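You operate a simulated robot arm through the tools that you are given. There is no shell and no other tool. Be economical: measure what you need, move in short steps, check, and stop when the job is done.

You are at the controls of a simulated two-armed robot. One attempt, no reset.

Task
Take the small pink-cap bottle and put it on the second shelf from the bottom of the steel rack. Pick up the black-cap tube with one hand, pass it to the other hand and put it on the second shelf from the bottom of the steel rack. Put the black-foot cup on the shaker table in front of the shaker away on the low shelf under the blue units. Put the green-ring beaker on the shaker table in front of the shaker away on the strip before the peg rack. Put the grey-cap bottle marked "2" from the shaker table in front of the shaker on the ledge of the light box and the grey-cap bottle that says "5" on the shaker table beside the shaker. Put one of the small teal-cap bottles from the shaker table in front of the shaker on the blue tile. Take the orange-cap bottle and put it on top of the grey eraser. Take the beaker of violet water and put it on the low shelf of the side table. Fetch the short orange-ring tube and stand it on the bench beyond the small grey unit. Do these in any order. Set down upright: small pink-cap bottle, black-cap tube, green-ring beaker, grey-cap bottle, small teal-cap bottle, orange-cap bottle, beaker of violet water, short orange-ring tube.

It is judged by the outcome, as a careful person would: the job done as asked, and still so three seconds after it is handed in. It fails if anything else is knocked over, pushed out of place, dropped, spilled or broken. Lids that push on must go on centred and level and be pressed home; caps that screw on are set level and turned clockwise until they are tight.

Robot
Two 7-joint arms with fingered hands on one trunk, on a base that drives. Base frame: it is fixed to the floor where the robot stands at the start and does not move with it; the origin is under the middle of the robot, x ahead of it, y to its left, z up. Readings come in m, degrees, newtons and seconds.
The left shoulder is at the start at [0.029, 0.214, 1.137], the right one opposite. With the tool pointing down near the work surface each hand reaches from about 0.12 to 0.62 m from the robot's upright axis, wherever it stands, measured 20 degrees to its own side. Places, roughly: beaker of violet water [-5.25, -0.5, 1]; bench beyond the small grey unit (48x12 cm) [-5.64, 1.42, 0.9]; black-cap tube (5x5x12 cm) [-2.1, -0.1, 1]; black-foot cup (6x6x6 cm) [-3.1, -0.2, 0.9]; blue tile (12x12x2 cm) [-3.7, -0.3, 0.9]; green-ring beaker [-3.25, -0.25, 1]; grey eraser (11x5x5 cm) [-1, 0.3, 1.1]; grey-cap bottle [-3.25, -0.25, 1]; ledge of the light box (12x15 cm) [-7.7, 1.58, 0.92]; low shelf of the side table [-4.6, -0.4, 0.3]; low shelf under the blue units [-3.3, 1.6, 0.2]; orange-cap bottle [-4.75, -0.25, 1]; second shelf of the steel rack [0.7, 0.6, 0.7]; shaker table beside the shaker (60x25 cm) [-3.9, -0.48, 0.9]; short orange-ring tube (3x3x7 cm) [-5.7, -0.7, 0.9]; small pink-cap bottle (6x6x10 cm) [0.5, 0, 0.8]; small teal-cap bottle [-3.25, -0.25, 1]; strip before the peg rack (36x13 cm) [-8.6, 0.6, 0.9]. Payload 3.3 kg a hand.
The TCP of each hand is the grasp point between the finger pads, 0.026 m short of the fingertips. In the tool frame z runs along the fingers and y along their closing line. Largest opening 0.132 m; the body of the gripper starts 0.073 m behind the TCP. The gripper is a hand of 2 fingers: y runs from the thumb to the fingers, the wrist lies at [0, 0, -0.224] in the tool frame, and closing takes about 1.5 s.
Orientation is that of the tool frame in the base frame, as a unit quaternion [x, y, z, w]. With the fingers straight down and closing along the base's y, the tool's x points along the base's -x, its y along +y and its z along -z.

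Tools
- The arms move only by the tool play_rows. It takes "left_rows", "right_rows" or both (then of equal length, played together; a hand with none holds still); each is a list of rows, each a list of 3 entries, a list of its own where there are three numbers: the shift along the tool's x, y, z in m, then the turn, a rotation vector about the tool's x, y, z in rad, then the gripper command, from -1 (shut) to 1 (fully open), values between in proportion. In form: [[[dx, dy, dz], [ax, ay, az], grip], ...]. A call has 1 to 12 rows; each row shifts and turns the commanded pose from where the row before left it, along the tool's axes as they then stand. Each row takes 0.2 s and may step no farther than 0.05 m and 8.6 degrees from the row before; otherwise, or with a gripper value out of range, the whole call is refused. A pose out of reach is approached as far as the arm can. The call stops where the force on the tool passes 40 N (or 10 N more than at its start, if that is more) or the arm is blocked; 0.2 s more then pass. The fingers move at their own pace (about 0.153 m/s each) and stop on an object; they squeeze with about 31 N. The grip force told is the motor's: it shows also when the fingers shut on nothing. Time passes only in rows, and 0.2 s behind the last, so rows that do not move let the fingers close. The reply holds the time, the measured pose of the TCP, the force on the tool along the base axes, the opening and the grip force, in the units named above and with some noise, with the torque about the TCP (base axes, N m) and any sound that the robot's microphone picked up.
- Cameras (640 x 400 px; columns grow to the right, rows downward): "scene" is now at [0.1014, 0.0423, 1.3167]; the picture's right is [0.56, -0.83, 0.00], its down [-0.49, -0.33, -0.81] and it looks along [0.67, 0.45, -0.59] (base axes); focal length 269 px, centre (320, 200). "left" rides on the left gripper at [-0.066, -0.003, -0.099] in its tool frame; the picture's right is [0.04, -1.00, 0.00], its down [0.83, 0.03, -0.55] and it looks along [0.55, 0.02, 0.83] (tool axes); focal length 261 px, centre (320, 200). "right" rides on the right gripper at [0.065, -0.003, -0.099] in its tool frame; the picture's right is [0.04, 1.00, 0.00], its down [-0.83, 0.03, -0.55] and it looks along [-0.55, 0.02, 0.83] (tool axes); focal length 261 px, centre (320, 200). There is no depth. A picture from a camera that has moved, and an enlarged one, comes with that camera's place and axes in the base frame and with its lens. The place of the scene camera against the robot may be out by one fixed shift of up to 0.012 m in any direction.
- snapshot(camera): a new picture of that camera. The clock stands still meanwhile.
- slide_trunk(by): slides the trunk up (or, below 0, down) by that many m; the arms and the scene camera ride with it, the base frame stays. It gives what a move gives, with no picture.
- base_move(legs): drives the robot by 1 to 6 legs, each [ahead, left, turn to the left] in m, m and degrees, along the robot's own axes; the way and the turn of a leg run together, so that a leg with both is an arc; at most 1.5 m and 180 degrees a leg. The arms and the cameras ride along, it lands a little off, and it stops where it bumps. It gives what a move gives.
- set_grasp(shape, hand): the hand has 2 fingers and takes this shape, open, in about a second: jaw (thumb against the fingers, like two jaws); tri (thumb and two fingers); tip (a fingertip pinch); poke (one finger out to press); point (the index stretched); flat (the hand flat); cup (the hand cupped); fist (a fist). The gripper value then closes the fingers along that shape, each until it touches; the sizes above hold for jaw. It gives what a move gives, with no picture.
- aim_head(pan, tilt): turns the head with the scene camera to pan (to the left, within 86 degrees either way) and tilt (down, from -29 to 69), counted from straight ahead of the robot. It gives what a move gives.
- close_up(camera, box): a new picture of the part [left, top, right, bottom] of that camera's present view, enlarged. The clock stands still meanwhile.
- hand_in(): hands the job in; it is judged then, once.

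Go step by step. Nothing tells you exact positions but the pictures and the camera data: compare them with the known pose of the tool, close in by small moves and look again before you grip or let go. The budget is 535 turns and 316 pictures, counting those below and the enlarged ones. Unless the task says otherwise, let go and move clear before handing in.

The tools are called by a JSON object that holds its "name" and its "arguments". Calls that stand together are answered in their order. play_rows: Moves the arms, as the interface text tells. Its arguments: {"type":"object","properties":{"left_rows":{"type":"array"},"right_rows":{"type":"array"}},"required":[]} The other tools are called the same way: slide_trunk (by) slides the trunk up or down; set_grasp (shape, hand) gives the hand a shape; base_move (legs) drives the base; aim_head (pan, tilt) turns the head that bears the scene camera; snapshot (camera) takes a picture; close_up (camera, box) takes an enlarged picture of a part of a camera's view; hand_in () hands the job in.

At the start:

```text
time_s: 0.0
left_tcp_pos: [0.2538, 0.3203, 1.0918]
left_orientation: [0.001, 1.0, 0.0, 0.0]
left_force: [0.0, -0.6, 0.6]
left_torque: [-0.03, 0.02, -0.01]
left_finger_gap: 0.1321
left_grasp_force: 0.1
left_shape: jaw
right_tcp_pos: [0.282, 0.014, 1.0609]
right_orientation: [0.0, 1.0, 0.0, 0.0]
right_force: [-0.3, -0.2, 0.8]
right_torque: [0.01, -0.01, 0.02]
right_finger_gap: 0.1322
right_grasp_force: 0.1
right_shape: jaw
trunk travel left (down, up): [-0.419, 0.342]
robot x, y, heading: [-0.0015, 0.0023, -0.1]
head pan, tilt: [33.8, 36.1]
```

scene: 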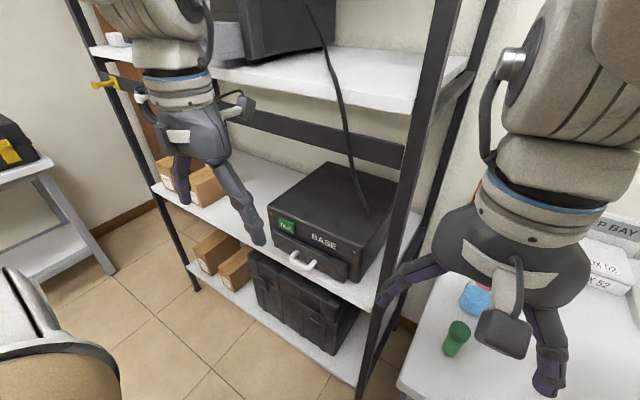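
right: 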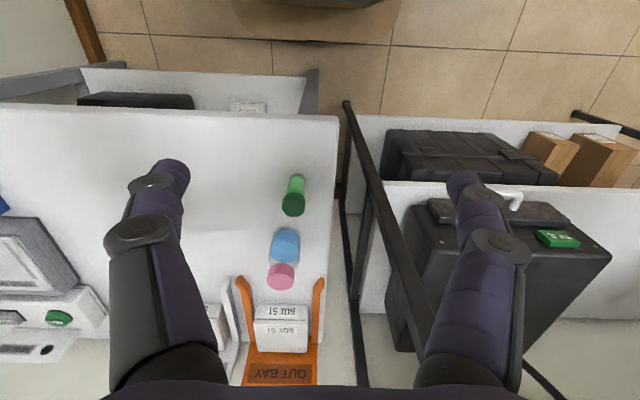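
left: 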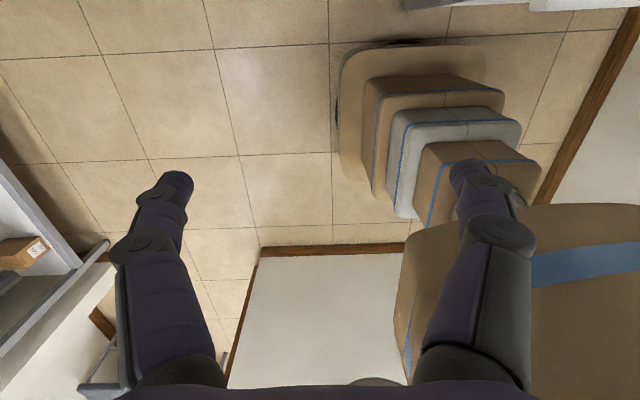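

I see the steel rack ahead-left and the bench with the pink-cap bottle ahead-right. I look at the bench first.

{"name": "aim_head", "arguments": {"pan": -10, "tilt": 45}}

{"name": "snapshot", "arguments": {"camera": "scene"}}

{"name": "close_up", "arguments": {"camera": "right", "box": [200, 100, 400, 320]}}

```text
time_s: 1.1
left_tcp_pos: [0.2533, 0.3196, 1.0917]
left_orientation: [0.0, 1.0, 0.0, 0.0]
left_force: [0.9, 0.5, -0.4]
left_torque: [0.0, 0.05, -0.01]
left_finger_gap: 0.1319
left_grasp_force: 0.1
left_shape: jaw
right_tcp_pos: [0.2823, 0.0132, 1.0607]
right_orientation: [0.0, 1.0, 0.001, 0.0]
right_force: [-0.2, -1.0, -0.2]
right_torque: [0.0, 0.0, -0.01]
right_finger_gap: 0.1319
right_grasp_force: 0.1
right_shape: jaw
trunk travel left (down, up): [-0.419, 0.342]
robot x, y, heading: [-0.0023, -0.0016, 0.2]
head pan, tilt: [-10.0, 45.0]
```

```text
312 pictures are left
camera scene: at [0.1088, -0.0203, 1.3036], right [-0.17, -0.98, 0.0], down [-0.7, 0.12, -0.71], along [0.7, -0.12, -0.71], focal length 269 px, centre (320, 200)
```

scene: 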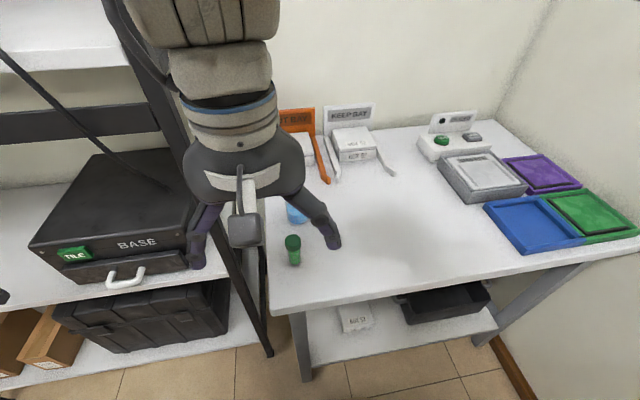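

```text
1.82 times, centred on (300, 210) of right
camera zoom: at [0.2157, 0.0106, 1.1589], right [-0.04, 1.0, 0.0], down [0.83, 0.03, 0.55], along [0.55, 0.02, -0.83], focal length 474 px, centre (356, 182)
```

zoom: 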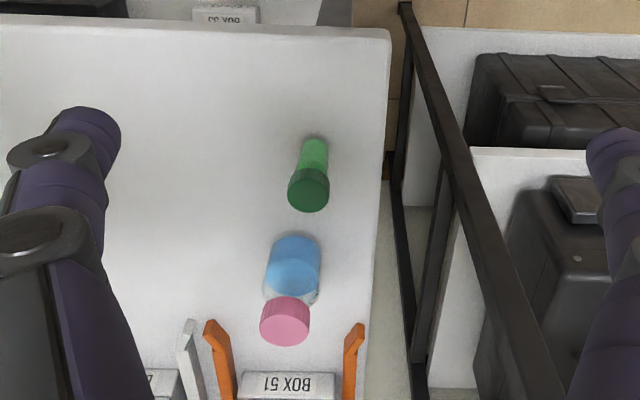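

The pink bottle stands near (0.59, -0.05), bench top about z 0.75, with a green vial in front of it. I look at the rack to plan the put-down.

{"name": "aim_head", "arguments": {"pan": 50, "tilt": 30}}

{"name": "snapshot", "arguments": {"camera": "scene"}}

```text
time_s: 2.4
left_tcp_pos: [0.2543, 0.3199, 1.0914]
left_orientation: [-0.001, 1.0, 0.0, 0.0]
left_force: [0.6, 0.1, 0.8]
left_torque: [-0.02, -0.02, -0.01]
left_finger_gap: 0.1319
left_grasp_force: 0.1
left_shape: jaw
right_tcp_pos: [0.2814, 0.0134, 1.059]
right_orientation: [0.0, 1.0, 0.0, 0.001]
right_force: [0.0, 0.5, -0.4]
right_torque: [-0.01, -0.01, -0.01]
right_finger_gap: 0.1317
right_grasp_force: 0.1
right_shape: jaw
trunk travel left (down, up): [-0.419, 0.342]
robot x, y, heading: [-0.0021, 0.0002, 0.2]
head pan, tilt: [50.0, 30.0]
```

```text
310 pictures are left
camera scene: at [0.0869, 0.063, 1.3262], right [0.77, -0.64, 0.0], down [-0.32, -0.38, -0.87], along [0.56, 0.66, -0.5], focal length 269 px, centre (320, 200)
```

scene: 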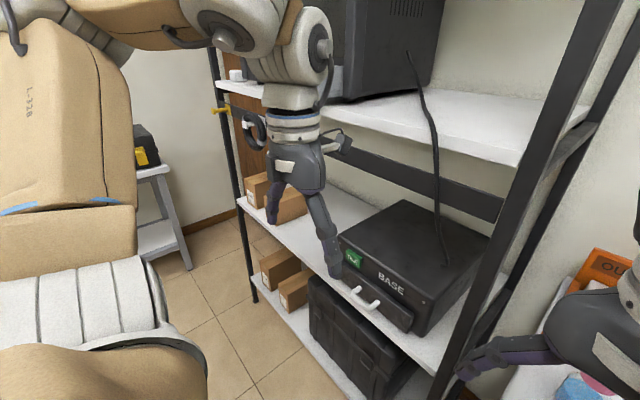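

The second shelf (about z 0.7, front edge x≈0.50) is free between the cartons and the BASE box. I'll use the left hand tilted 45° forward (camera on top), so I shift the base right and tilt the hand.

{"name": "base_move", "arguments": {"legs": [[0, -0.25, 0]]}}

{"name": "play_rows", "arguments": {"left_rows": [[[0, 0, 0], [0, -0.131, 0], 0.4], [[0, 0, 0], [0, -0.131, 0], 0.4], [[0, 0, 0], [0, -0.131, 0], 0.4], [[0, 0, 0], [0, -0.131, 0], 0.4], [[0, 0, 0], [0, -0.131, 0], 0.4], [[0, 0, 0], [0, -0.131, 0], 0.4]]}}

{"name": "snapshot", "arguments": {"camera": "left"}}

```text
time_s: 4.2
left_tcp_pos: [0.2532, 0.07, 1.0924]
left_orientation: [-0.002, 1.0, 0.0, 0.0]
left_force: [0.5, -0.2, 0.0]
left_torque: [0.02, 0.01, 0.03]
left_finger_gap: 0.1317
left_grasp_force: 0.0
left_shape: jaw
right_tcp_pos: [0.2831, -0.2364, 1.0605]
right_orientation: [-0.001, 1.0, 0.001, 0.0]
right_force: [-0.6, 0.1, 1.0]
right_torque: [0.06, -0.03, -0.01]
right_finger_gap: 0.132
right_grasp_force: 0.1
right_shape: jaw
trunk travel left (down, up): [-0.419, 0.342]
robot x, y, heading: [-0.0013, -0.247, 0.3]
head pan, tilt: [50.0, 30.0]
```

```text
time_s: 5.6
left_tcp_pos: [0.3247, 0.0362, 1.1683]
left_orientation: [0.0, 0.924, 0.0, 0.383]
left_force: [-0.2, 0.4, -0.3]
left_torque: [0.0, 0.0, -0.01]
left_finger_gap: 0.0925
left_grasp_force: 0.1
left_shape: jaw
left hand out of reach, approached as far as the arm can: row 3, 4, 5, 6
right_tcp_pos: [0.283, -0.2359, 1.0595]
right_orientation: [-0.001, 1.0, -0.001, -0.001]
right_force: [-0.6, 0.7, 0.3]
right_torque: [0.02, 0.01, -0.03]
right_finger_gap: 0.1316
right_grasp_force: 0.1
right_shape: jaw
trunk travel left (down, up): [-0.419, 0.342]
robot x, y, heading: [-0.0009, -0.2508, -0.0]
head pan, tilt: [50.0, 30.0]
```

```text
309 pictures are left
camera left: at [0.3013, 0.0334, 1.284], right [-0.03, -1.0, -0.03], down [-0.98, 0.03, -0.2], along [0.2, 0.02, -0.98], focal length 261 px, centre (320, 200)
```

left: 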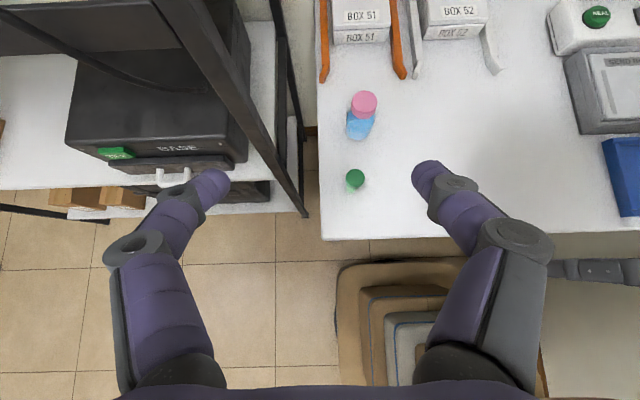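

Clear view: bottle at about (0.566, -0.044), table z≈0.75. I move the left hand to a pre-grasp 12 cm back along its axis.

{"name": "play_rows", "arguments": {"left_rows": [[[0.0108, -0.01, 0.0384], [0, 0, 0], 0.4], [[0.0108, -0.01, 0.0384], [0, 0, 0], 0.4], [[0.0108, -0.01, 0.0384], [0, 0, 0], 0.4], [[0.0108, -0.01, 0.0384], [0, 0, 0], 0.4], [[0.0108, -0.01, 0.0384], [0, 0, 0], 0.4], [[0.0108, -0.01, 0.0384], [0, 0, 0], 0.4], [[0.0108, -0.01, 0.0384], [0, 0, 0], 0.4], [[0.0108, -0.01, 0.0384], [0, 0, 0], 0.4]]}}

{"name": "snapshot", "arguments": {"camera": "left"}}

```text
time_s: 7.4
left_tcp_pos: [0.4926, -0.0404, 0.9043]
left_orientation: [-0.001, 0.924, 0.001, 0.383]
left_force: [-0.1, -0.2, 0.1]
left_torque: [-0.01, -0.02, 0.0]
left_finger_gap: 0.0925
left_grasp_force: 0.1
left_shape: jaw
left hand out of reach, approached as far as the arm can: row 1, 2
right_tcp_pos: [0.2832, -0.2356, 1.0593]
right_orientation: [-0.001, 1.0, 0.0, 0.0]
right_force: [0.4, 0.7, 1.0]
right_torque: [-0.01, 0.03, 0.0]
right_finger_gap: 0.132
right_grasp_force: 0.0
right_shape: jaw
trunk travel left (down, up): [-0.419, 0.342]
robot x, y, heading: [-0.0035, -0.2546, 0.2]
head pan, tilt: [50.0, 30.0]
```

```text
308 pictures are left
camera left: at [0.4683, -0.0429, 1.0215], right [-0.03, -1.0, -0.03], down [-0.98, 0.03, -0.2], along [0.2, 0.02, -0.98], focal length 261 px, centre (320, 200)
```

left: 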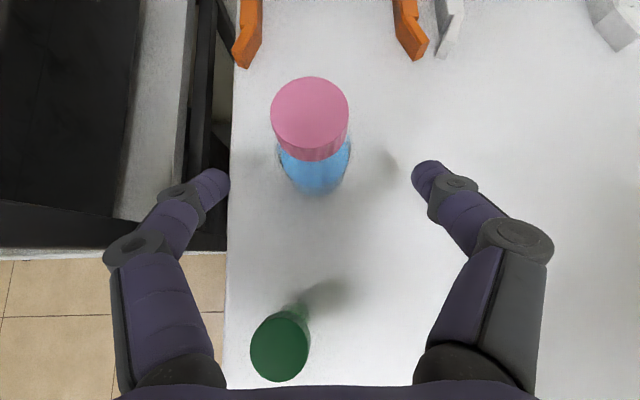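

The bottle is centred between the open fingers. I advance to the grasp and close.

{"name": "play_rows", "arguments": {"left_rows": [[[0.0055, 0.001, 0.0313], [0, 0, 0], 0.4], [[0.0055, 0.001, 0.0313], [0, 0, 0], 0.4], [[0.0055, 0.001, 0.0313], [0, 0, 0], 0.4], [[0.0055, 0.001, 0.0313], [0, 0, 0], 0.4]]}}

{"name": "snapshot", "arguments": {"camera": "left"}}

```text
time_s: 8.4
left_tcp_pos: [0.5681, -0.0368, 0.8209]
left_orientation: [-0.005, 0.918, -0.004, 0.397]
left_force: [-6.4, -0.5, 20.5]
left_torque: [1.19, -0.14, 0.39]
left_finger_gap: 0.0924
left_grasp_force: 0.0
left_shape: jaw
right_tcp_pos: [0.2838, -0.2352, 1.0603]
right_orientation: [-0.001, 1.0, 0.0, 0.0]
right_force: [1.0, 0.5, -0.5]
right_torque: [0.02, 0.02, 0.02]
right_finger_gap: 0.1321
right_grasp_force: 0.0
right_shape: jaw
trunk travel left (down, up): [-0.419, 0.342]
robot x, y, heading: [0.0022, -0.2466, 0.3]
head pan, tilt: [50.0, 30.0]
stopped in row 4 (left hand): the force on the tool passed its limit at 55 N (the readings are from after the stop); the commanded pose is now the measured one
```

```text
307 pictures are left
camera left: at [0.5407, -0.0388, 0.9359], right [-0.02, -1.0, -0.02], down [-0.97, 0.03, -0.23], along [0.23, 0.01, -0.97], focal length 261 px, centre (320, 200)
```

left: 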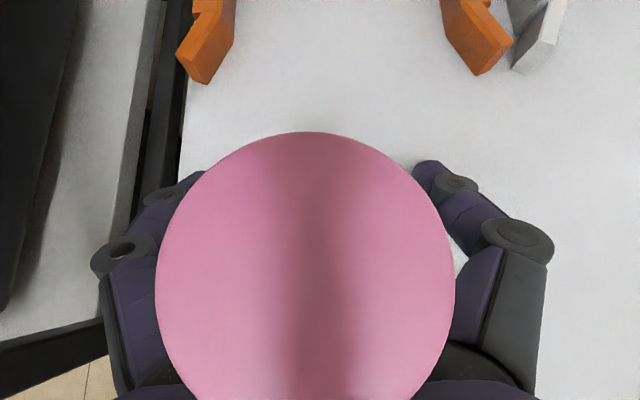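

The force shows contact: recomputing from both views, the cap top is at z≈0.90 and the table at about 0.80, so I came too deep. I back off and look again.

{"name": "play_rows", "arguments": {"left_rows": [[[0, 0, -0.03], [0, 0, 0], 0.4], [[0, 0, -0.03], [0, 0, 0], 0.4], [[0, 0, -0.03], [0, 0, 0], 0.4]]}}

{"name": "snapshot", "arguments": {"camera": "left"}}

```text
time_s: 9.2
left_tcp_pos: [0.5011, -0.034, 0.8806]
left_orientation: [-0.004, 0.919, -0.003, 0.394]
left_force: [-0.4, 0.0, -0.2]
left_torque: [0.0, -0.02, 0.01]
left_finger_gap: 0.0925
left_grasp_force: 0.0
left_shape: jaw
right_tcp_pos: [0.2836, -0.2346, 1.0598]
right_orientation: [-0.001, 1.0, 0.0, 0.0]
right_force: [-0.3, 0.4, 0.3]
right_torque: [-0.01, 0.04, 0.02]
right_finger_gap: 0.132
right_grasp_force: 0.1
right_shape: jaw
trunk travel left (down, up): [-0.419, 0.342]
robot x, y, heading: [-0.001, -0.2513, 0.3]
head pan, tilt: [50.0, 30.0]
```

```text
306 pictures are left
camera left: at [0.4753, -0.0367, 0.9959], right [-0.02, -1.0, -0.02], down [-0.97, 0.03, -0.22], along [0.22, 0.02, -0.97], focal length 261 px, centre (320, 200)
```

left: 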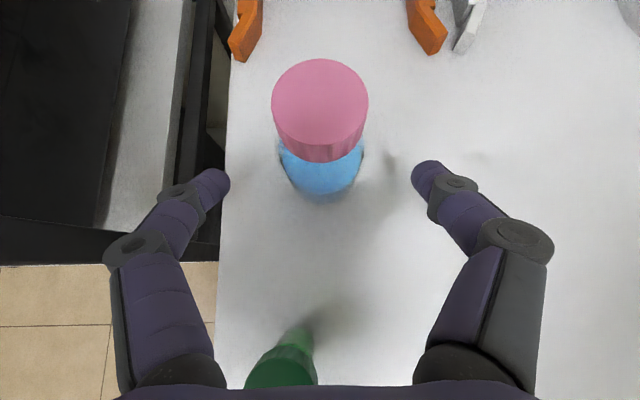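

The bottle is still upright at (0.538, -0.036), top z 0.90. I advance 5.5 cm and close on its body.

{"name": "play_rows", "arguments": {"left_rows": [[[-0.001, 0, 0.018], [0, 0, 0], 0.4], [[-0.001, -0.001, 0.018], [0, 0, 0], 0.4], [[-0.001, -0.001, 0.019], [0, 0, 0], 0.4], [[0, 0, 0], [0, 0, 0], -1], [[0, 0, 0], [0, 0, 0], -1], [[0, 0, 0], [0, 0, 0], -1], [[0, 0, 0], [0, 0, 0], -1]]}}

{"name": "snapshot", "arguments": {"camera": "left"}}

```text
time_s: 10.8
left_tcp_pos: [0.5438, -0.038, 0.8446]
left_orientation: [-0.004, 0.919, -0.003, 0.393]
left_force: [0.8, -0.5, 0.2]
left_torque: [0.0, -0.01, -0.04]
left_finger_gap: 0.035
left_grasp_force: 30.8
left_shape: jaw
right_tcp_pos: [0.283, -0.2362, 1.0595]
right_orientation: [-0.001, 1.0, 0.0, 0.0]
right_force: [0.2, 1.0, -0.5]
right_torque: [-0.02, 0.01, -0.04]
right_finger_gap: 0.1319
right_grasp_force: 0.1
right_shape: jaw
trunk travel left (down, up): [-0.419, 0.342]
robot x, y, heading: [0.0011, -0.2537, 0.2]
head pan, tilt: [50.0, 30.0]
```

```text
305 pictures are left
camera left: at [0.518, -0.0401, 0.9598], right [-0.02, -1.0, -0.02], down [-0.97, 0.03, -0.22], along [0.22, 0.01, -0.98], focal length 261 px, centre (320, 200)
```

left: 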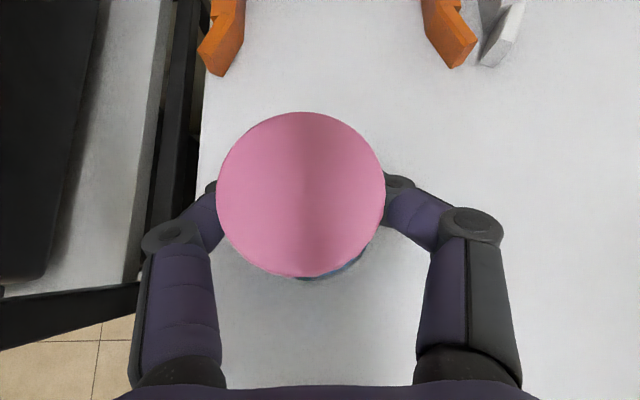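

Gripped (gap 3.5 cm). I lift straight up and check.

{"name": "play_rows", "arguments": {"left_rows": [[[-0.0217, 0, -0.0207], [0, 0, 0], -1], [[-0.0217, 0, -0.0207], [0, 0, 0], -1], [[-0.0217, 0, -0.0207], [0, 0, 0], -1], [[-0.0217, 0, -0.0207], [0, 0, 0], -1], [[0, 0, 0], [0, 0, 0], -1]]}}

{"name": "snapshot", "arguments": {"camera": "left"}}

{"name": "aim_head", "arguments": {"pan": 10, "tilt": 40}}

{"name": "snapshot", "arguments": {"camera": "scene"}}

```text
time_s: 12.0
left_tcp_pos: [0.5444, -0.0367, 0.9626]
left_orientation: [-0.005, 0.919, -0.003, 0.393]
left_force: [0.3, -0.5, -0.9]
left_torque: [-0.03, 0.0, -0.02]
left_finger_gap: 0.0199
left_grasp_force: 30.6
left_shape: jaw
right_tcp_pos: [0.2825, -0.2354, 1.0592]
right_orientation: [-0.001, 1.0, 0.0, 0.0]
right_force: [0.0, 0.8, -0.9]
right_torque: [-0.02, 0.01, 0.02]
right_finger_gap: 0.1318
right_grasp_force: 0.0
right_shape: jaw
trunk travel left (down, up): [-0.419, 0.342]
robot x, y, heading: [-0.0006, -0.2483, 0.0]
head pan, tilt: [50.0, 30.0]
```

```text
304 pictures are left
camera left: at [0.5182, -0.0391, 1.0794], right [-0.02, -1.0, -0.02], down [-0.97, 0.03, -0.22], along [0.22, 0.01, -0.97], focal length 261 px, centre (320, 200)
```

left: 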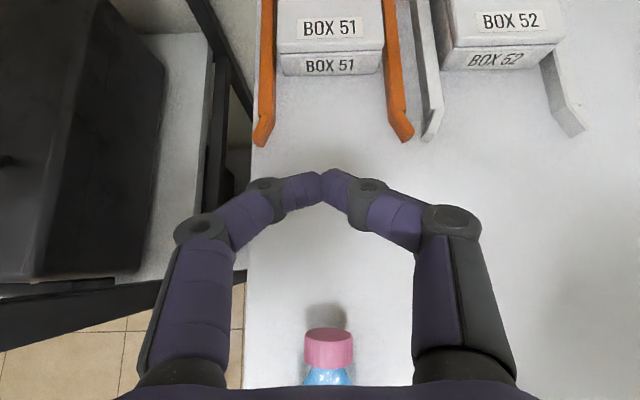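

```text
time_s: 13.1
left_tcp_pos: [0.5452, -0.0368, 0.9637]
left_orientation: [-0.004, 0.919, -0.003, 0.394]
left_force: [-0.1, 0.7, 0.4]
left_torque: [0.01, 0.0, -0.02]
left_finger_gap: 0.0198
left_grasp_force: 31.1
left_shape: jaw
right_tcp_pos: [0.2835, -0.2355, 1.0615]
right_orientation: [0.0, 1.0, 0.0, 0.0]
right_force: [0.1, 0.5, 0.4]
right_torque: [0.03, -0.01, -0.05]
right_finger_gap: 0.1318
right_grasp_force: 0.0
right_shape: jaw
trunk travel left (down, up): [-0.419, 0.342]
robot x, y, heading: [-0.0005, -0.2491, 0.1]
head pan, tilt: [10.0, 40.0]
```

```text
303 pictures are left
camera scene: at [0.1127, -0.2409, 1.3109], right [0.18, -0.98, 0.0], down [-0.63, -0.11, -0.77], along [0.75, 0.13, -0.64], focal length 269 px, centre (320, 200)
```

scene: 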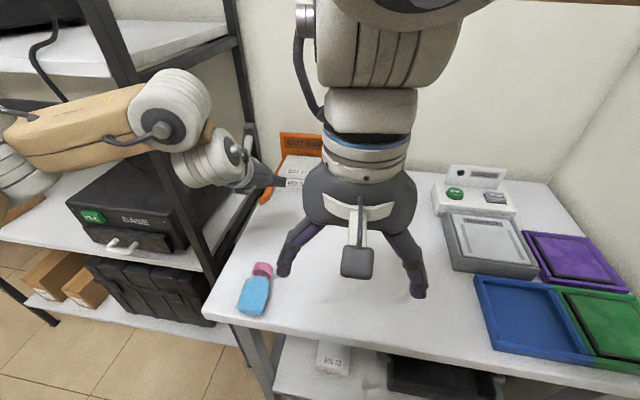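

The bottle slipped out and seems to have shifted back; I also don't see the green vial. I look closer.

{"name": "close_up", "arguments": {"camera": "scene", "box": [180, 220, 360, 400]}}

{"name": "play_rows", "arguments": {"left_rows": [[[0.02, 0, -0.035], [0, 0, 0], -1], [[0.02, 0, -0.035], [0, 0, 0], -1], [[0.02, 0, -0.035], [0, 0, 0], -1], [[0, 0, 0], [0, 0, 0], 0.4], [[0, 0, 0], [0, 0, 0], 0.4]]}}

{"name": "snapshot", "arguments": {"camera": "left"}}

```text
2.22 times, centred on (270, 310) of scene
camera zoom: at [0.1127, -0.2409, 1.3109], right [0.18, -0.98, 0.0], down [-0.63, -0.11, -0.77], along [0.75, 0.13, -0.64], focal length 597 px, centre (431, -44)
```

zoom: 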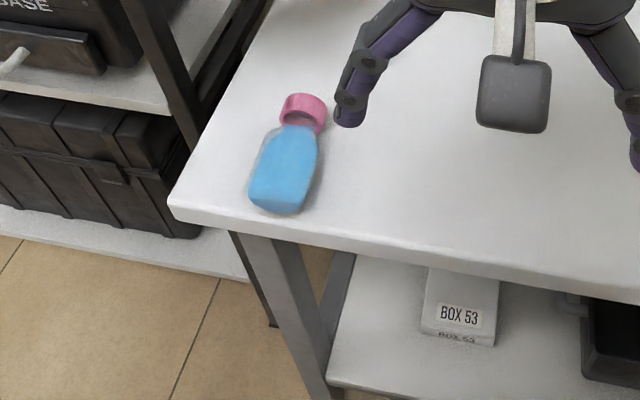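

```text
time_s: 14.3
left_tcp_pos: [0.4256, -0.0376, 0.9924]
left_orientation: [-0.006, 0.919, -0.002, 0.394]
left_force: [0.6, 0.6, 0.9]
left_torque: [-0.02, -0.02, 0.02]
left_finger_gap: 0.0922
left_grasp_force: 0.0
left_shape: jaw
right_tcp_pos: [0.2833, -0.2357, 1.0595]
right_orientation: [0.0, 1.0, 0.0, 0.0]
right_force: [-0.3, 0.3, 0.5]
right_torque: [0.0, -0.01, 0.02]
right_finger_gap: 0.1316
right_grasp_force: 0.0
right_shape: jaw
trunk travel left (down, up): [-0.419, 0.342]
robot x, y, heading: [0.0001, -0.2502, 0.1]
head pan, tilt: [10.0, 40.0]
```

```text
301 pictures are left
camera left: at [0.399, -0.04, 1.108], right [-0.02, -1.0, -0.02], down [-0.97, 0.03, -0.22], along [0.22, 0.02, -0.97], focal length 261 px, centre (320, 200)
```

left: 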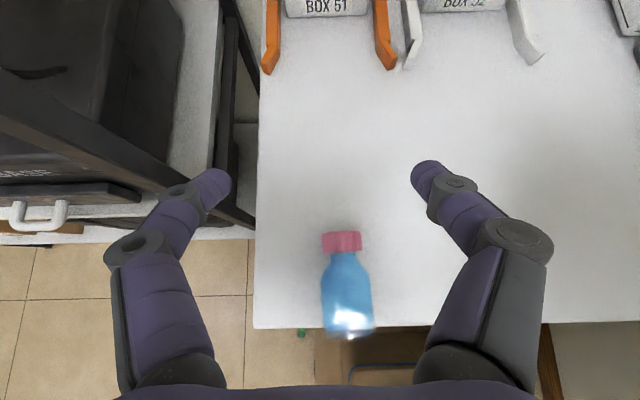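

The bottle squirted out and now lies on its side near the table's front edge, and the green vial fell to the floor behind it (I'll recover that too). I turn the left hand to point straight down above the bottle.

{"name": "play_rows", "arguments": {"left_rows": [[[0, 0, 0], [0, 0.135, 0], 0.4], [[0, 0, 0], [0, 0.135, 0], 0.4], [[0, 0, 0], [0, 0.135, 0], 0.4], [[0, 0, 0], [0, 0.135, 0], 0.4], [[0, 0, 0], [0, 0.135, 0], 0.4], [[0, 0, 0], [0, 0.135, 0], 0.4], [[0.02, -0.01, 0.01], [0, 0, 0], 0.4], [[0.02, -0.01, 0.01], [0, 0, 0], 0.4], [[0.02, -0.01, 0.01], [0, 0, 0], 0.4]]}}

{"name": "snapshot", "arguments": {"camera": "left"}}

```text
time_s: 16.3
left_tcp_pos: [0.3667, -0.0677, 0.9643]
left_orientation: [-0.004, 1.0, -0.004, 0.001]
left_force: [0.2, 0.4, 0.4]
left_torque: [-0.01, 0.02, 0.0]
left_finger_gap: 0.0921
left_grasp_force: 0.1
left_shape: jaw
right_tcp_pos: [0.2818, -0.2354, 1.0597]
right_orientation: [-0.001, 1.0, 0.0, 0.001]
right_force: [0.5, 0.0, 0.1]
right_torque: [0.01, 0.04, -0.02]
right_finger_gap: 0.1318
right_grasp_force: 0.0
right_shape: jaw
trunk travel left (down, up): [-0.419, 0.342]
robot x, y, heading: [-0.0004, -0.2485, -0.2]
head pan, tilt: [10.0, 40.0]
```

```text
300 pictures are left
camera left: at [0.4313, -0.0699, 1.0629], right [-0.03, -1.0, 0.01], down [-0.83, 0.03, 0.55], along [-0.55, 0.01, -0.83], focal length 261 px, centre (320, 200)
```

left: 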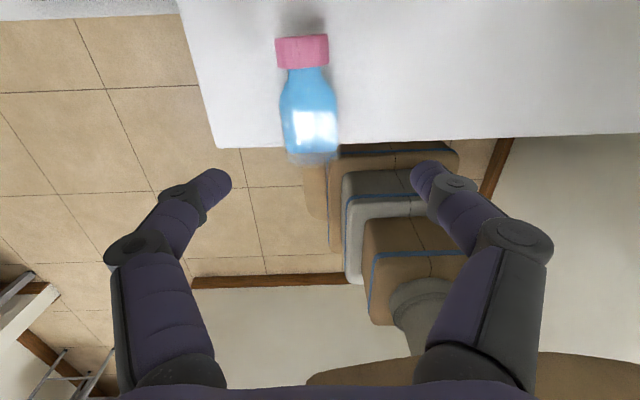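

Bottle lies along x from 0.328 to 0.425 at y≈-0.06. I lower the hand over its body and close gently.

{"name": "play_rows", "arguments": {"left_rows": [[[0.0025, 0.003, 0.03], [0, 0, 0], 0.4], [[0.0025, 0.003, 0.03], [0, 0, 0], 0.4], [[0.0025, 0.002, 0.03], [0, 0, 0], 0.4], [[0, 0, 0.025], [0, 0, 0], 0.4], [[0, 0, 0.012], [0, 0, 0], 0.4]]}}

{"name": "snapshot", "arguments": {"camera": "left"}}

```text
time_s: 17.5
left_tcp_pos: [0.3572, -0.0617, 0.835]
left_orientation: [-0.004, 1.0, -0.005, 0.0]
left_force: [-0.8, -0.5, -0.2]
left_torque: [0.0, 0.04, 0.0]
left_finger_gap: 0.0922
left_grasp_force: 0.1
left_shape: jaw
right_tcp_pos: [0.2822, -0.2355, 1.0593]
right_orientation: [-0.001, 1.0, 0.001, 0.0]
right_force: [-0.1, -0.3, -0.7]
right_torque: [-0.02, 0.01, 0.02]
right_finger_gap: 0.1321
right_grasp_force: 0.1
right_shape: jaw
trunk travel left (down, up): [-0.419, 0.342]
robot x, y, heading: [0.0009, -0.25, -0.0]
head pan, tilt: [10.0, 40.0]
```

```text
299 pictures are left
camera left: at [0.4235, -0.0625, 0.9343], right [-0.03, -1.0, 0.01], down [-0.83, 0.03, 0.55], along [-0.55, 0.01, -0.83], focal length 261 px, centre (320, 200)
```

left: 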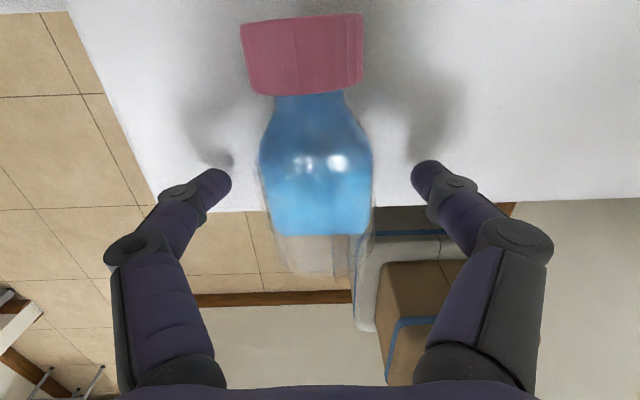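

Fingers straddle the body at its middle. I close and lift a little.

{"name": "play_rows", "arguments": {"left_rows": [[[0, 0, 0], [0, 0, 0], -0.2], [[0, 0, 0], [0, 0, 0], -1], [[0, 0, 0], [0, 0, 0], -1], [[0, 0, 0], [0, 0, 0], -1], [[0, 0, 0], [0, 0, 0], -1], [[0, 0, -0.02], [0, 0, 0], -1], [[0, 0, -0.02], [0, 0, 0], -1]]}}

{"name": "snapshot", "arguments": {"camera": "left"}}

```text
time_s: 19.1
left_tcp_pos: [0.3562, -0.0621, 0.8752]
left_orientation: [-0.003, 1.0, -0.004, -0.001]
left_force: [0.0, -0.4, -2.0]
left_torque: [-0.01, 0.02, 0.02]
left_finger_gap: 0.0447
left_grasp_force: 30.9
left_shape: jaw
right_tcp_pos: [0.2817, -0.2354, 1.0595]
right_orientation: [-0.002, 1.0, 0.001, -0.001]
right_force: [0.5, -0.1, -0.3]
right_torque: [0.0, -0.01, 0.03]
right_finger_gap: 0.1318
right_grasp_force: 0.0
right_shape: jaw
trunk travel left (down, up): [-0.419, 0.342]
robot x, y, heading: [-0.0003, -0.2481, -0.1]
head pan, tilt: [10.0, 40.0]
```

```text
298 pictures are left
camera left: at [0.4226, -0.0633, 0.975], right [-0.04, -1.0, 0.01], down [-0.83, 0.03, 0.55], along [-0.55, 0.01, -0.83], focal length 261 px, centre (320, 200)
```

left: 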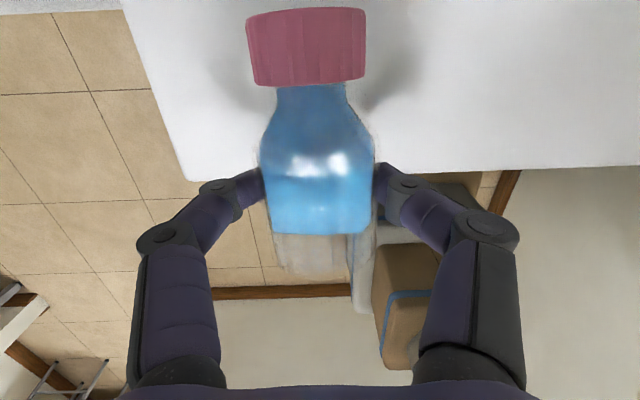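

Held firmly (body 4.5 cm). I raise it, then rotate the hand forward so the cap points up.

{"name": "play_rows", "arguments": {"left_rows": [[[-0.01, 0, -0.03], [0, 0, 0], -1], [[-0.01, 0, -0.03], [0, 0, 0], -1], [[-0.01, 0, -0.03], [0, 0, 0], -1], [[-0.01, 0, -0.03], [0, 0, 0], -1], [[0, 0, 0], [0, -0.14, 0], -1], [[0, 0, 0], [0, -0.14, 0], -1], [[0, 0, 0], [0, -0.14, 0], -1], [[0, 0, 0], [0, -0.14, 0], -1], [[0, 0, 0], [0, -0.14, 0], -1], [[0, 0, 0], [0, -0.14, 0], -1]]}}

{"name": "play_rows", "arguments": {"left_rows": [[[0, 0, 0], [0, -0.14, 0], -1], [[0, 0, 0], [0, -0.14, 0], -1], [[0, 0, 0], [0, -0.14, 0], -1], [[0, 0, 0], [0, -0.14, 0], -1], [[0, 0, 0], [0, -0.14, 0], -1], [[0, 0, 0], [0, -0.031, 0], -1]]}}

{"name": "snapshot", "arguments": {"camera": "left"}}

{"name": "snapshot", "arguments": {"camera": "scene"}}

```text
time_s: 21.3
left_tcp_pos: [0.4088, -0.0653, 0.9964]
left_orientation: [-0.004, 0.913, -0.004, 0.408]
left_force: [0.5, 0.7, -2.0]
left_torque: [0.02, 0.01, -0.02]
left_finger_gap: 0.0445
left_grasp_force: 31.0
left_shape: jaw
left hand out of reach, approached as far as the arm can: row 10
right_tcp_pos: [0.2827, -0.2357, 1.0599]
right_orientation: [-0.001, 1.0, 0.001, -0.001]
right_force: [-0.4, -0.5, 0.6]
right_torque: [0.0, 0.01, 0.03]
right_finger_gap: 0.1319
right_grasp_force: 0.0
right_shape: jaw
trunk travel left (down, up): [-0.419, 0.342]
robot x, y, heading: [0.0024, -0.2524, 0.2]
head pan, tilt: [10.0, 40.0]
```

```text
time_s: 22.9
left_tcp_pos: [0.542, -0.0685, 1.1123]
left_orientation: [-0.066, 0.707, -0.001, 0.704]
left_force: [0.1, 1.2, -1.9]
left_torque: [0.01, -0.02, 0.03]
left_finger_gap: 0.0441
left_grasp_force: 31.1
left_shape: jaw
left hand out of reach, approached as far as the arm can: row 1, 2, 3, 4, 5, 6
right_tcp_pos: [0.2824, -0.2353, 1.0598]
right_orientation: [0.0, 1.0, 0.0, -0.001]
right_force: [-0.4, 0.1, -0.1]
right_torque: [0.0, -0.01, -0.01]
right_finger_gap: 0.1319
right_grasp_force: 0.1
right_shape: jaw
trunk travel left (down, up): [-0.419, 0.342]
robot x, y, heading: [-0.0048, -0.25, 0.1]
head pan, tilt: [10.0, 40.0]
stopped in row 6 (left hand): the arm was blocked; the commanded pose is now the measured one
```

```text
297 pictures are left
camera left: at [0.4448, -0.0732, 1.178], right [0.09, -0.99, 0.05], down [-0.55, -0.1, -0.83], along [0.83, 0.05, -0.56], focal length 261 px, centre (320, 200)
```

left: 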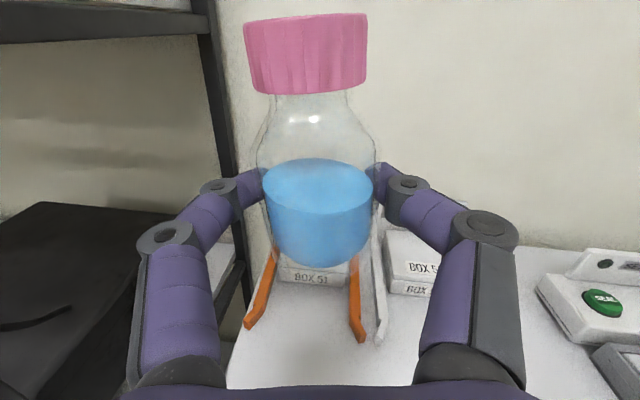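

```text
296 pictures are left
camera scene: at [0.113, -0.2406, 1.3108], right [0.18, -0.98, 0.0], down [-0.63, -0.11, -0.77], along [0.75, 0.13, -0.64], focal length 269 px, centre (320, 200)
```

scene: 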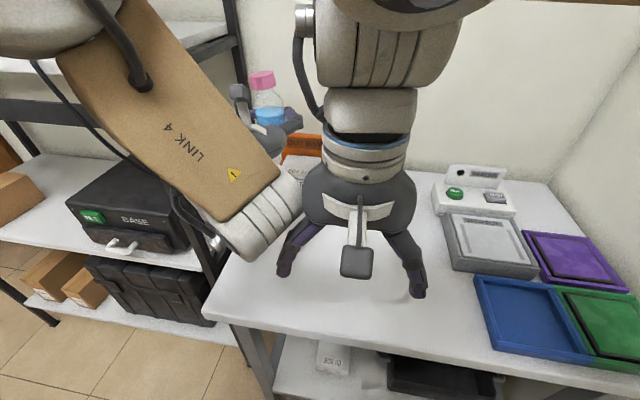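

The bottle is upright in the hand. Before driving I locate the fallen vial on the floor near the base.

{"name": "aim_head", "arguments": {"pan": 55, "tilt": 66}}

{"name": "snapshot", "arguments": {"camera": "scene"}}

{"name": "aim_head", "arguments": {"pan": 86, "tilt": 25}}

{"name": "snapshot", "arguments": {"camera": "scene"}}

{"name": "aim_head", "arguments": {"pan": -86, "tilt": 25}}

{"name": "snapshot", "arguments": {"camera": "scene"}}

```text
time_s: 24.0
left_tcp_pos: [0.5421, -0.0683, 1.112]
left_orientation: [-0.065, 0.707, -0.001, 0.704]
left_force: [0.1, -0.1, -1.3]
left_torque: [-0.01, 0.01, -0.02]
left_finger_gap: 0.0442
left_grasp_force: 30.8
left_shape: jaw
right_tcp_pos: [0.2823, -0.2354, 1.0606]
right_orientation: [-0.001, 1.0, 0.0, 0.0]
right_force: [-0.3, -0.1, 0.2]
right_torque: [0.0, 0.02, 0.0]
right_finger_gap: 0.1317
right_grasp_force: 0.1
right_shape: jaw
trunk travel left (down, up): [-0.419, 0.342]
robot x, y, heading: [-0.0024, -0.2478, 0.2]
head pan, tilt: [55.0, 66.0]
```

```text
295 pictures are left
camera scene: at [0.0632, -0.2071, 1.2775], right [0.82, -0.57, 0.0], down [-0.52, -0.75, -0.41], along [0.23, 0.33, -0.91], focal length 269 px, centre (320, 200)
```

scene: 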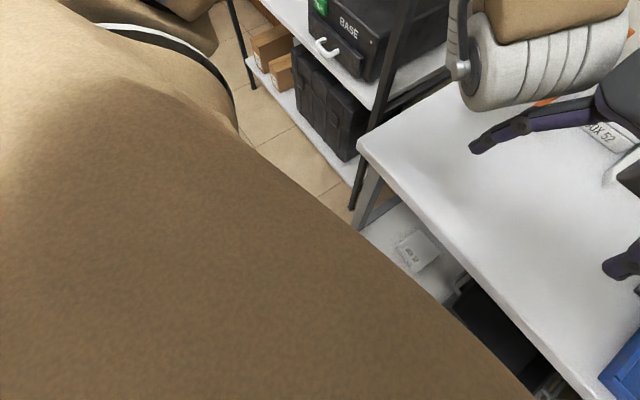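

```text
time_s: 25.1
left_tcp_pos: [0.543, -0.0683, 1.1112]
left_orientation: [-0.066, 0.707, 0.0, 0.704]
left_force: [0.9, -0.8, -1.8]
left_torque: [0.03, 0.0, -0.01]
left_finger_gap: 0.0439
left_grasp_force: 30.7
left_shape: jaw
right_tcp_pos: [0.2829, -0.2359, 1.0596]
right_orientation: [-0.001, 1.0, 0.001, -0.001]
right_force: [-0.1, -1.4, 0.0]
right_torque: [-0.01, -0.01, -0.01]
right_finger_gap: 0.1319
right_grasp_force: 0.0
right_shape: jaw
trunk travel left (down, up): [-0.419, 0.342]
robot x, y, heading: [-0.0011, -0.2497, 0.3]
head pan, tilt: [85.9, 25.0]
```

```text
294 pictures are left
camera scene: at [0.0356, -0.164, 1.3341], right [1.0, -0.07, 0.0], down [-0.03, -0.42, -0.91], along [0.06, 0.9, -0.42], focal length 269 px, centre (320, 200)
```

scene: 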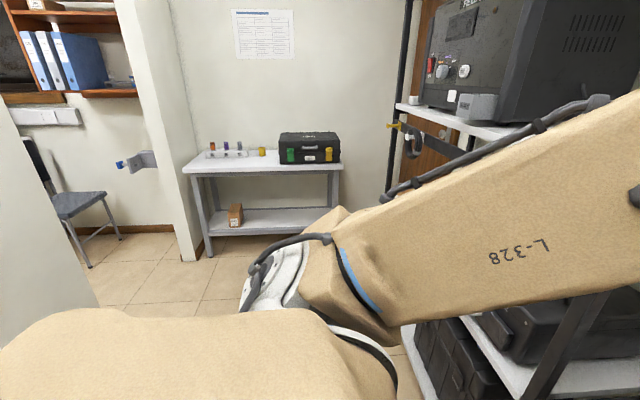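

```text
time_s: 27.7
left_tcp_pos: [0.5435, -0.0672, 1.1121]
left_orientation: [-0.066, 0.707, 0.0, 0.704]
left_force: [-0.6, -0.1, -2.8]
left_torque: [0.02, -0.01, -0.04]
left_finger_gap: 0.0438
left_grasp_force: 31.2
left_shape: jaw
right_tcp_pos: [0.2828, -0.2353, 1.0602]
right_orientation: [-0.001, 1.0, 0.0, -0.001]
right_force: [-0.1, 0.2, -0.6]
right_torque: [0.01, 0.01, -0.01]
right_finger_gap: 0.1318
right_grasp_force: 0.0
right_shape: jaw
trunk travel left (down, up): [-0.419, 0.342]
robot x, y, heading: [0.0024, -0.2496, -0.0]
head pan, tilt: [-85.9, 25.0]
```

```text
293 pictures are left
camera scene: at [0.0359, -0.3478, 1.3342], right [-1.0, -0.07, 0.0], down [-0.03, 0.42, -0.91], along [0.07, -0.9, -0.42], focal length 269 px, centre (320, 200)
```

scene: 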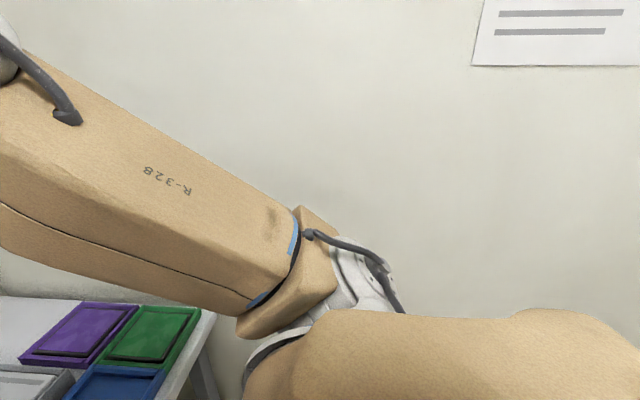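

There's a partition about 1 m behind. I back up 0.4 m (to clear the floor vial), then move left to face the free part of the shelf.

{"name": "base_move", "arguments": {"legs": [[-0.4, 0, 0], [0, 0.73, 0]]}}

{"name": "aim_head", "arguments": {"pan": 0, "tilt": 30}}

{"name": "snapshot", "arguments": {"camera": "scene"}}

{"name": "snapshot", "arguments": {"camera": "left"}}

{"name": "snapshot", "arguments": {"camera": "right"}}

```text
time_s: 33.8
left_tcp_pos: [0.1498, 0.664, 1.1109]
left_orientation: [-0.062, 0.708, -0.004, 0.704]
left_force: [0.3, 0.2, -3.0]
left_torque: [0.02, 0.04, -0.05]
left_finger_gap: 0.0437
left_grasp_force: 31.4
left_shape: jaw
right_tcp_pos: [-0.112, 0.499, 1.0606]
right_orientation: [0.005, 1.0, 0.0, -0.001]
right_force: [-0.4, -0.1, 0.3]
right_torque: [0.01, -0.01, 0.01]
right_finger_gap: 0.1319
right_grasp_force: 0.1
right_shape: jaw
trunk travel left (down, up): [-0.419, 0.342]
robot x, y, heading: [-0.395, 0.4911, -0.6]
head pan, tilt: [-85.9, 25.0]
```

```text
time_s: 35.4
left_tcp_pos: [0.1498, 0.6642, 1.1123]
left_orientation: [-0.063, 0.708, -0.006, 0.704]
left_force: [0.2, -0.4, -2.0]
left_torque: [0.02, 0.04, 0.05]
left_finger_gap: 0.0439
left_grasp_force: 30.7
left_shape: jaw
right_tcp_pos: [-0.1116, 0.4995, 1.0597]
right_orientation: [0.005, 1.0, 0.0, -0.002]
right_force: [0.5, 0.1, 0.6]
right_torque: [0.03, -0.03, 0.01]
right_finger_gap: 0.1319
right_grasp_force: 0.2
right_shape: jaw
trunk travel left (down, up): [-0.419, 0.342]
robot x, y, heading: [-0.3956, 0.4873, -0.9]
head pan, tilt: [0.0, 30.0]
```

```text
292 pictures are left
camera scene: at [-0.2756, 0.4809, 1.3262], right [-0.01, -1.0, 0.0], down [-0.5, 0.01, -0.87], along [0.87, -0.01, -0.5], focal length 269 px, centre (320, 200)
```

scene: 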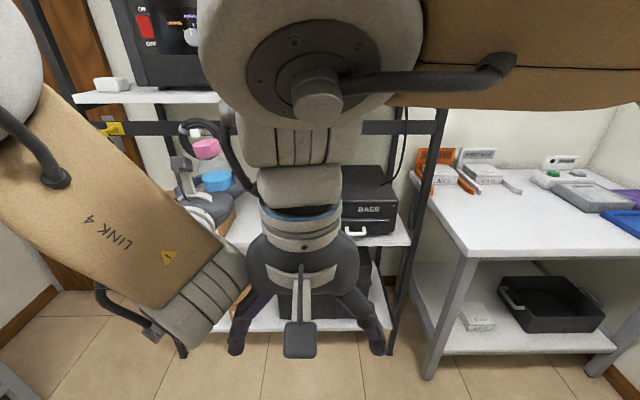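

```text
291 pictures are left
camera left: at [0.0519, 0.6589, 1.1778], right [0.08, -1.0, 0.05], down [-0.56, -0.09, -0.83], along [0.83, 0.04, -0.56], focal length 261 px, centre (320, 200)
```

left: 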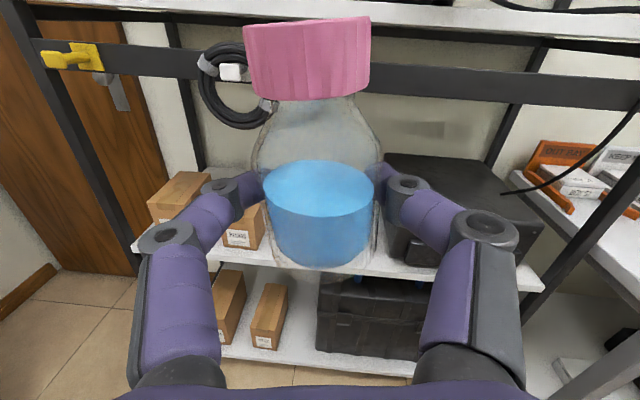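

```text
290 pictures are left
camera right: at [-0.179, 0.4967, 1.1588], right [-0.03, 1.0, 0.0], down [0.83, 0.02, 0.55], along [0.55, 0.02, -0.83], focal length 261 px, centre (320, 200)
```

right: 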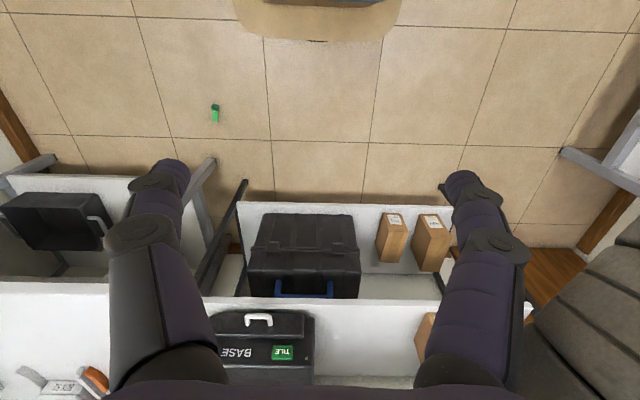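

The vial lies on the floor at about (0.144, 0.057). Second shelf top is z≈0.65, front edge x≈0.53, free for y 0.52–0.84. I level the bottle and lower it in front of the rack.

{"name": "play_rows", "arguments": {"left_rows": [[[0.04, 0, 0], [0.08, 0, 0.098], -1], [[0.04, 0, 0], [0, 0, 0], -1], [[0.04, 0, 0], [0, 0, 0], -1], [[0.04, 0, 0], [0, 0, 0], -1], [[0.04, 0, 0], [0, 0, 0], -1], [[0.04, 0, 0], [0, 0, 0], -1], [[0.04, 0, 0], [0, 0, 0], -1], [[0, 0, 0], [0, 0, 0], -1]]}}

{"name": "snapshot", "arguments": {"camera": "left"}}

```text
time_s: 37.2
left_tcp_pos: [0.1688, 0.6707, 0.8616]
left_orientation: [-0.003, 0.727, 0.01, 0.686]
left_force: [-0.6, 0.7, -1.9]
left_torque: [-0.05, 0.01, 0.0]
left_finger_gap: 0.043
left_grasp_force: 31.2
left_shape: jaw
left hand out of reach, approached as far as the arm can: row 1, 2, 3
right_tcp_pos: [-0.1128, 0.5005, 1.06]
right_orientation: [0.006, 1.0, 0.0, -0.001]
right_force: [-0.2, 0.1, -0.4]
right_torque: [0.03, -0.01, 0.01]
right_finger_gap: 0.1319
right_grasp_force: 0.1
right_shape: jaw
trunk travel left (down, up): [-0.419, 0.342]
robot x, y, heading: [-0.3941, 0.4866, -0.5]
head pan, tilt: [0.0, 30.0]
```

```text
289 pictures are left
camera left: at [0.074, 0.6658, 0.9326], right [0.01, -1.0, -0.05], down [-0.6, 0.03, -0.8], along [0.8, 0.04, -0.6], focal length 261 px, centre (320, 200)
```

left: 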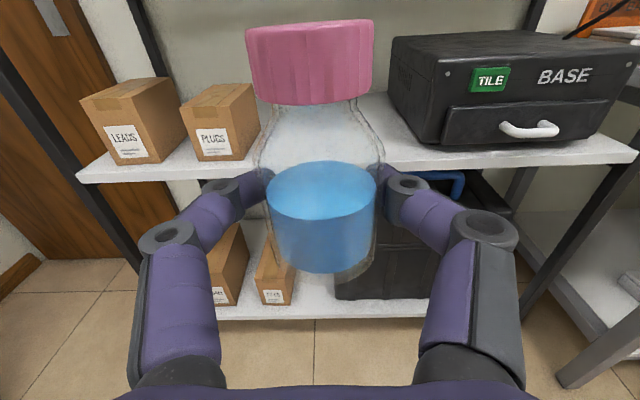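

Free space between the PLUGS carton and BASE box is straight ahead. I correct the pitch and drive forward so the bottle is over the shelf.

{"name": "play_rows", "arguments": {"left_rows": [[[0, 0, 0], [0, -0.057, 0], -1], [[0, 0, 0], [0, 0, 0], -1]]}}

{"name": "base_move", "arguments": {"legs": [[0.43, 0, 0.5]]}}

{"name": "snapshot", "arguments": {"camera": "left"}}

{"name": "snapshot", "arguments": {"camera": "scene"}}

```text
time_s: 37.8
left_tcp_pos: [0.1684, 0.6706, 0.8607]
left_orientation: [-0.001, 0.708, 0.009, 0.706]
left_force: [0.9, 0.0, -2.5]
left_torque: [0.0, 0.02, -0.01]
left_finger_gap: 0.0432
left_grasp_force: 31.0
left_shape: jaw
right_tcp_pos: [-0.112, 0.4991, 1.0598]
right_orientation: [0.006, 1.0, 0.0, -0.001]
right_force: [0.3, -0.2, -0.8]
right_torque: [0.01, -0.01, -0.03]
right_finger_gap: 0.1319
right_grasp_force: 0.1
right_shape: jaw
trunk travel left (down, up): [-0.419, 0.342]
robot x, y, heading: [-0.3926, 0.4848, -0.8]
head pan, tilt: [0.0, 30.0]
```

```text
time_s: 40.4
left_tcp_pos: [0.5866, 0.678, 0.8604]
left_orientation: [-0.006, 0.708, 0.015, 0.706]
left_force: [-1.0, 0.4, -2.0]
left_torque: [-0.03, 0.01, -0.02]
left_finger_gap: 0.0433
left_grasp_force: 31.1
left_shape: jaw
right_tcp_pos: [0.3077, 0.5029, 1.0601]
right_orientation: [-0.001, 1.0, -0.001, -0.001]
right_force: [-1.1, -0.3, -0.5]
right_torque: [-0.02, 0.01, -0.01]
right_finger_gap: 0.1318
right_grasp_force: 0.1
right_shape: jaw
trunk travel left (down, up): [-0.419, 0.342]
robot x, y, heading: [0.0236, 0.4863, 0.1]
head pan, tilt: [0.0, 30.0]
```

```text
288 pictures are left
camera left: at [0.4877, 0.6714, 0.9269], right [0.03, -1.0, -0.05], down [-0.56, 0.03, -0.83], along [0.83, 0.06, -0.55], focal length 261 px, centre (320, 200)
```

left: 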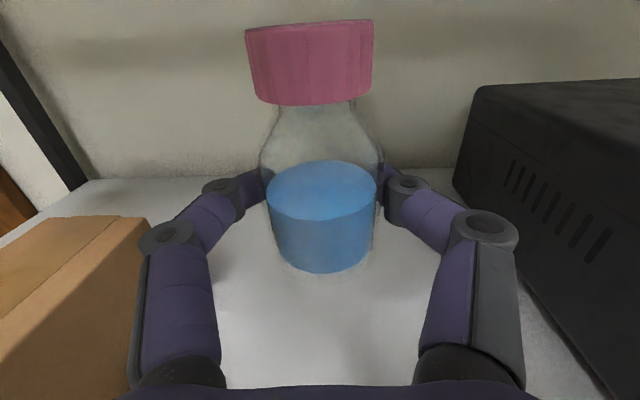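

```text
287 pictures are left
camera scene: at [0.1453, 0.4813, 1.3261], right [0.0, -1.0, 0.0], down [-0.5, 0.0, -0.87], along [0.87, 0.0, -0.5], focal length 269 px, centre (320, 200)
```

scene: 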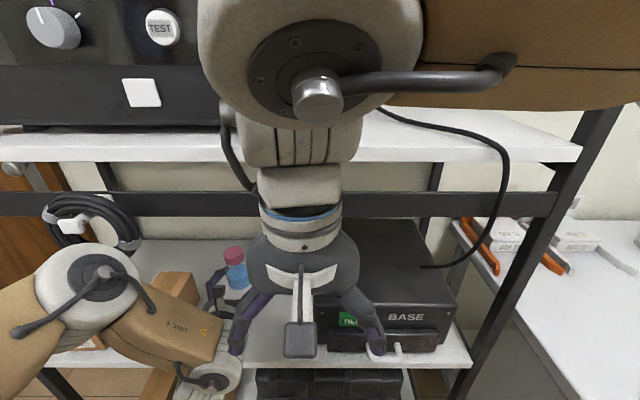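

Clear on both sides. I lower the bottle towards the shelf, slow at the end.

{"name": "play_rows", "arguments": {"left_rows": [[[0.03, 0, 0], [0, 0, 0], -1], [[0.03, 0, 0], [0, 0, 0], -1], [[0.03, 0, 0], [0, 0, 0], -1], [[0.025, 0, 0], [0, 0, 0], -1], [[0.01, 0, 0], [0, 0, 0], -1], [[0, 0, 0], [0, 0, 0], -1]]}}

{"name": "snapshot", "arguments": {"camera": "left"}}

{"name": "close_up", "arguments": {"camera": "scene", "box": [140, 200, 320, 400]}}

```text
time_s: 41.8
left_tcp_pos: [0.5559, 0.6713, 0.7915]
left_orientation: [-0.008, 0.708, 0.015, 0.706]
left_force: [-0.2, 0.2, -2.3]
left_torque: [0.0, 0.01, 0.02]
left_finger_gap: 0.0433
left_grasp_force: 30.6
left_shape: jaw
left hand out of reach, approached as far as the arm can: row 1, 2, 3, 4, 5
right_tcp_pos: [0.3079, 0.5018, 1.06]
right_orientation: [-0.003, 1.0, 0.0, 0.0]
right_force: [-0.2, 0.3, -0.6]
right_torque: [-0.01, 0.02, -0.02]
right_finger_gap: 0.1317
right_grasp_force: 0.0
right_shape: jaw
trunk travel left (down, up): [-0.419, 0.342]
robot x, y, heading: [0.0224, 0.4866, 0.1]
head pan, tilt: [0.0, 30.0]
```

```text
286 pictures are left
camera left: at [0.458, 0.6657, 0.8564], right [0.03, -1.0, -0.05], down [-0.56, 0.02, -0.83], along [0.83, 0.06, -0.55], focal length 261 px, centre (320, 200)
```

left: 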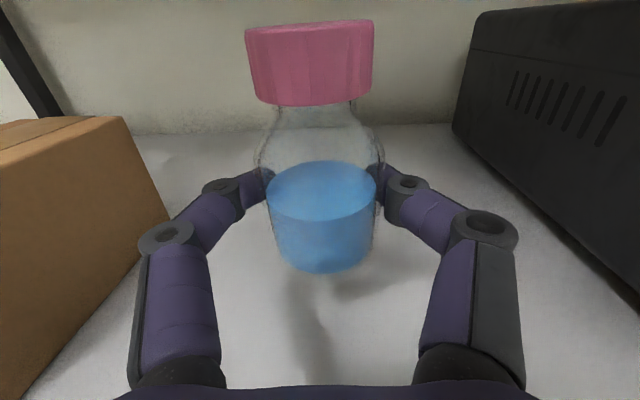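

```text
2.00 times, centred on (230, 300) of scene
camera zoom: at [0.1446, 0.4813, 1.3262], right [0.0, -1.0, 0.0], down [-0.5, 0.0, -0.87], along [0.87, 0.0, -0.5], focal length 537 px, centre (500, 0)
```

zoom: 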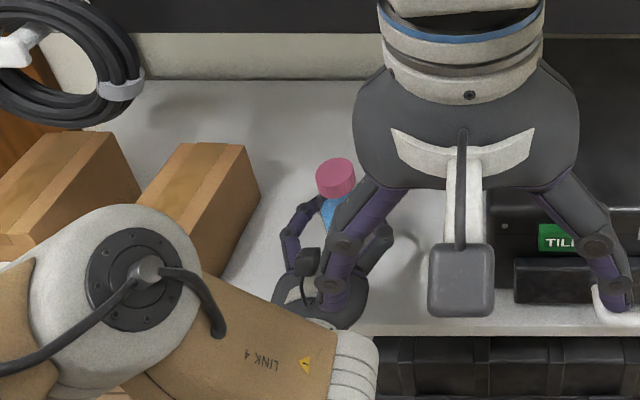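

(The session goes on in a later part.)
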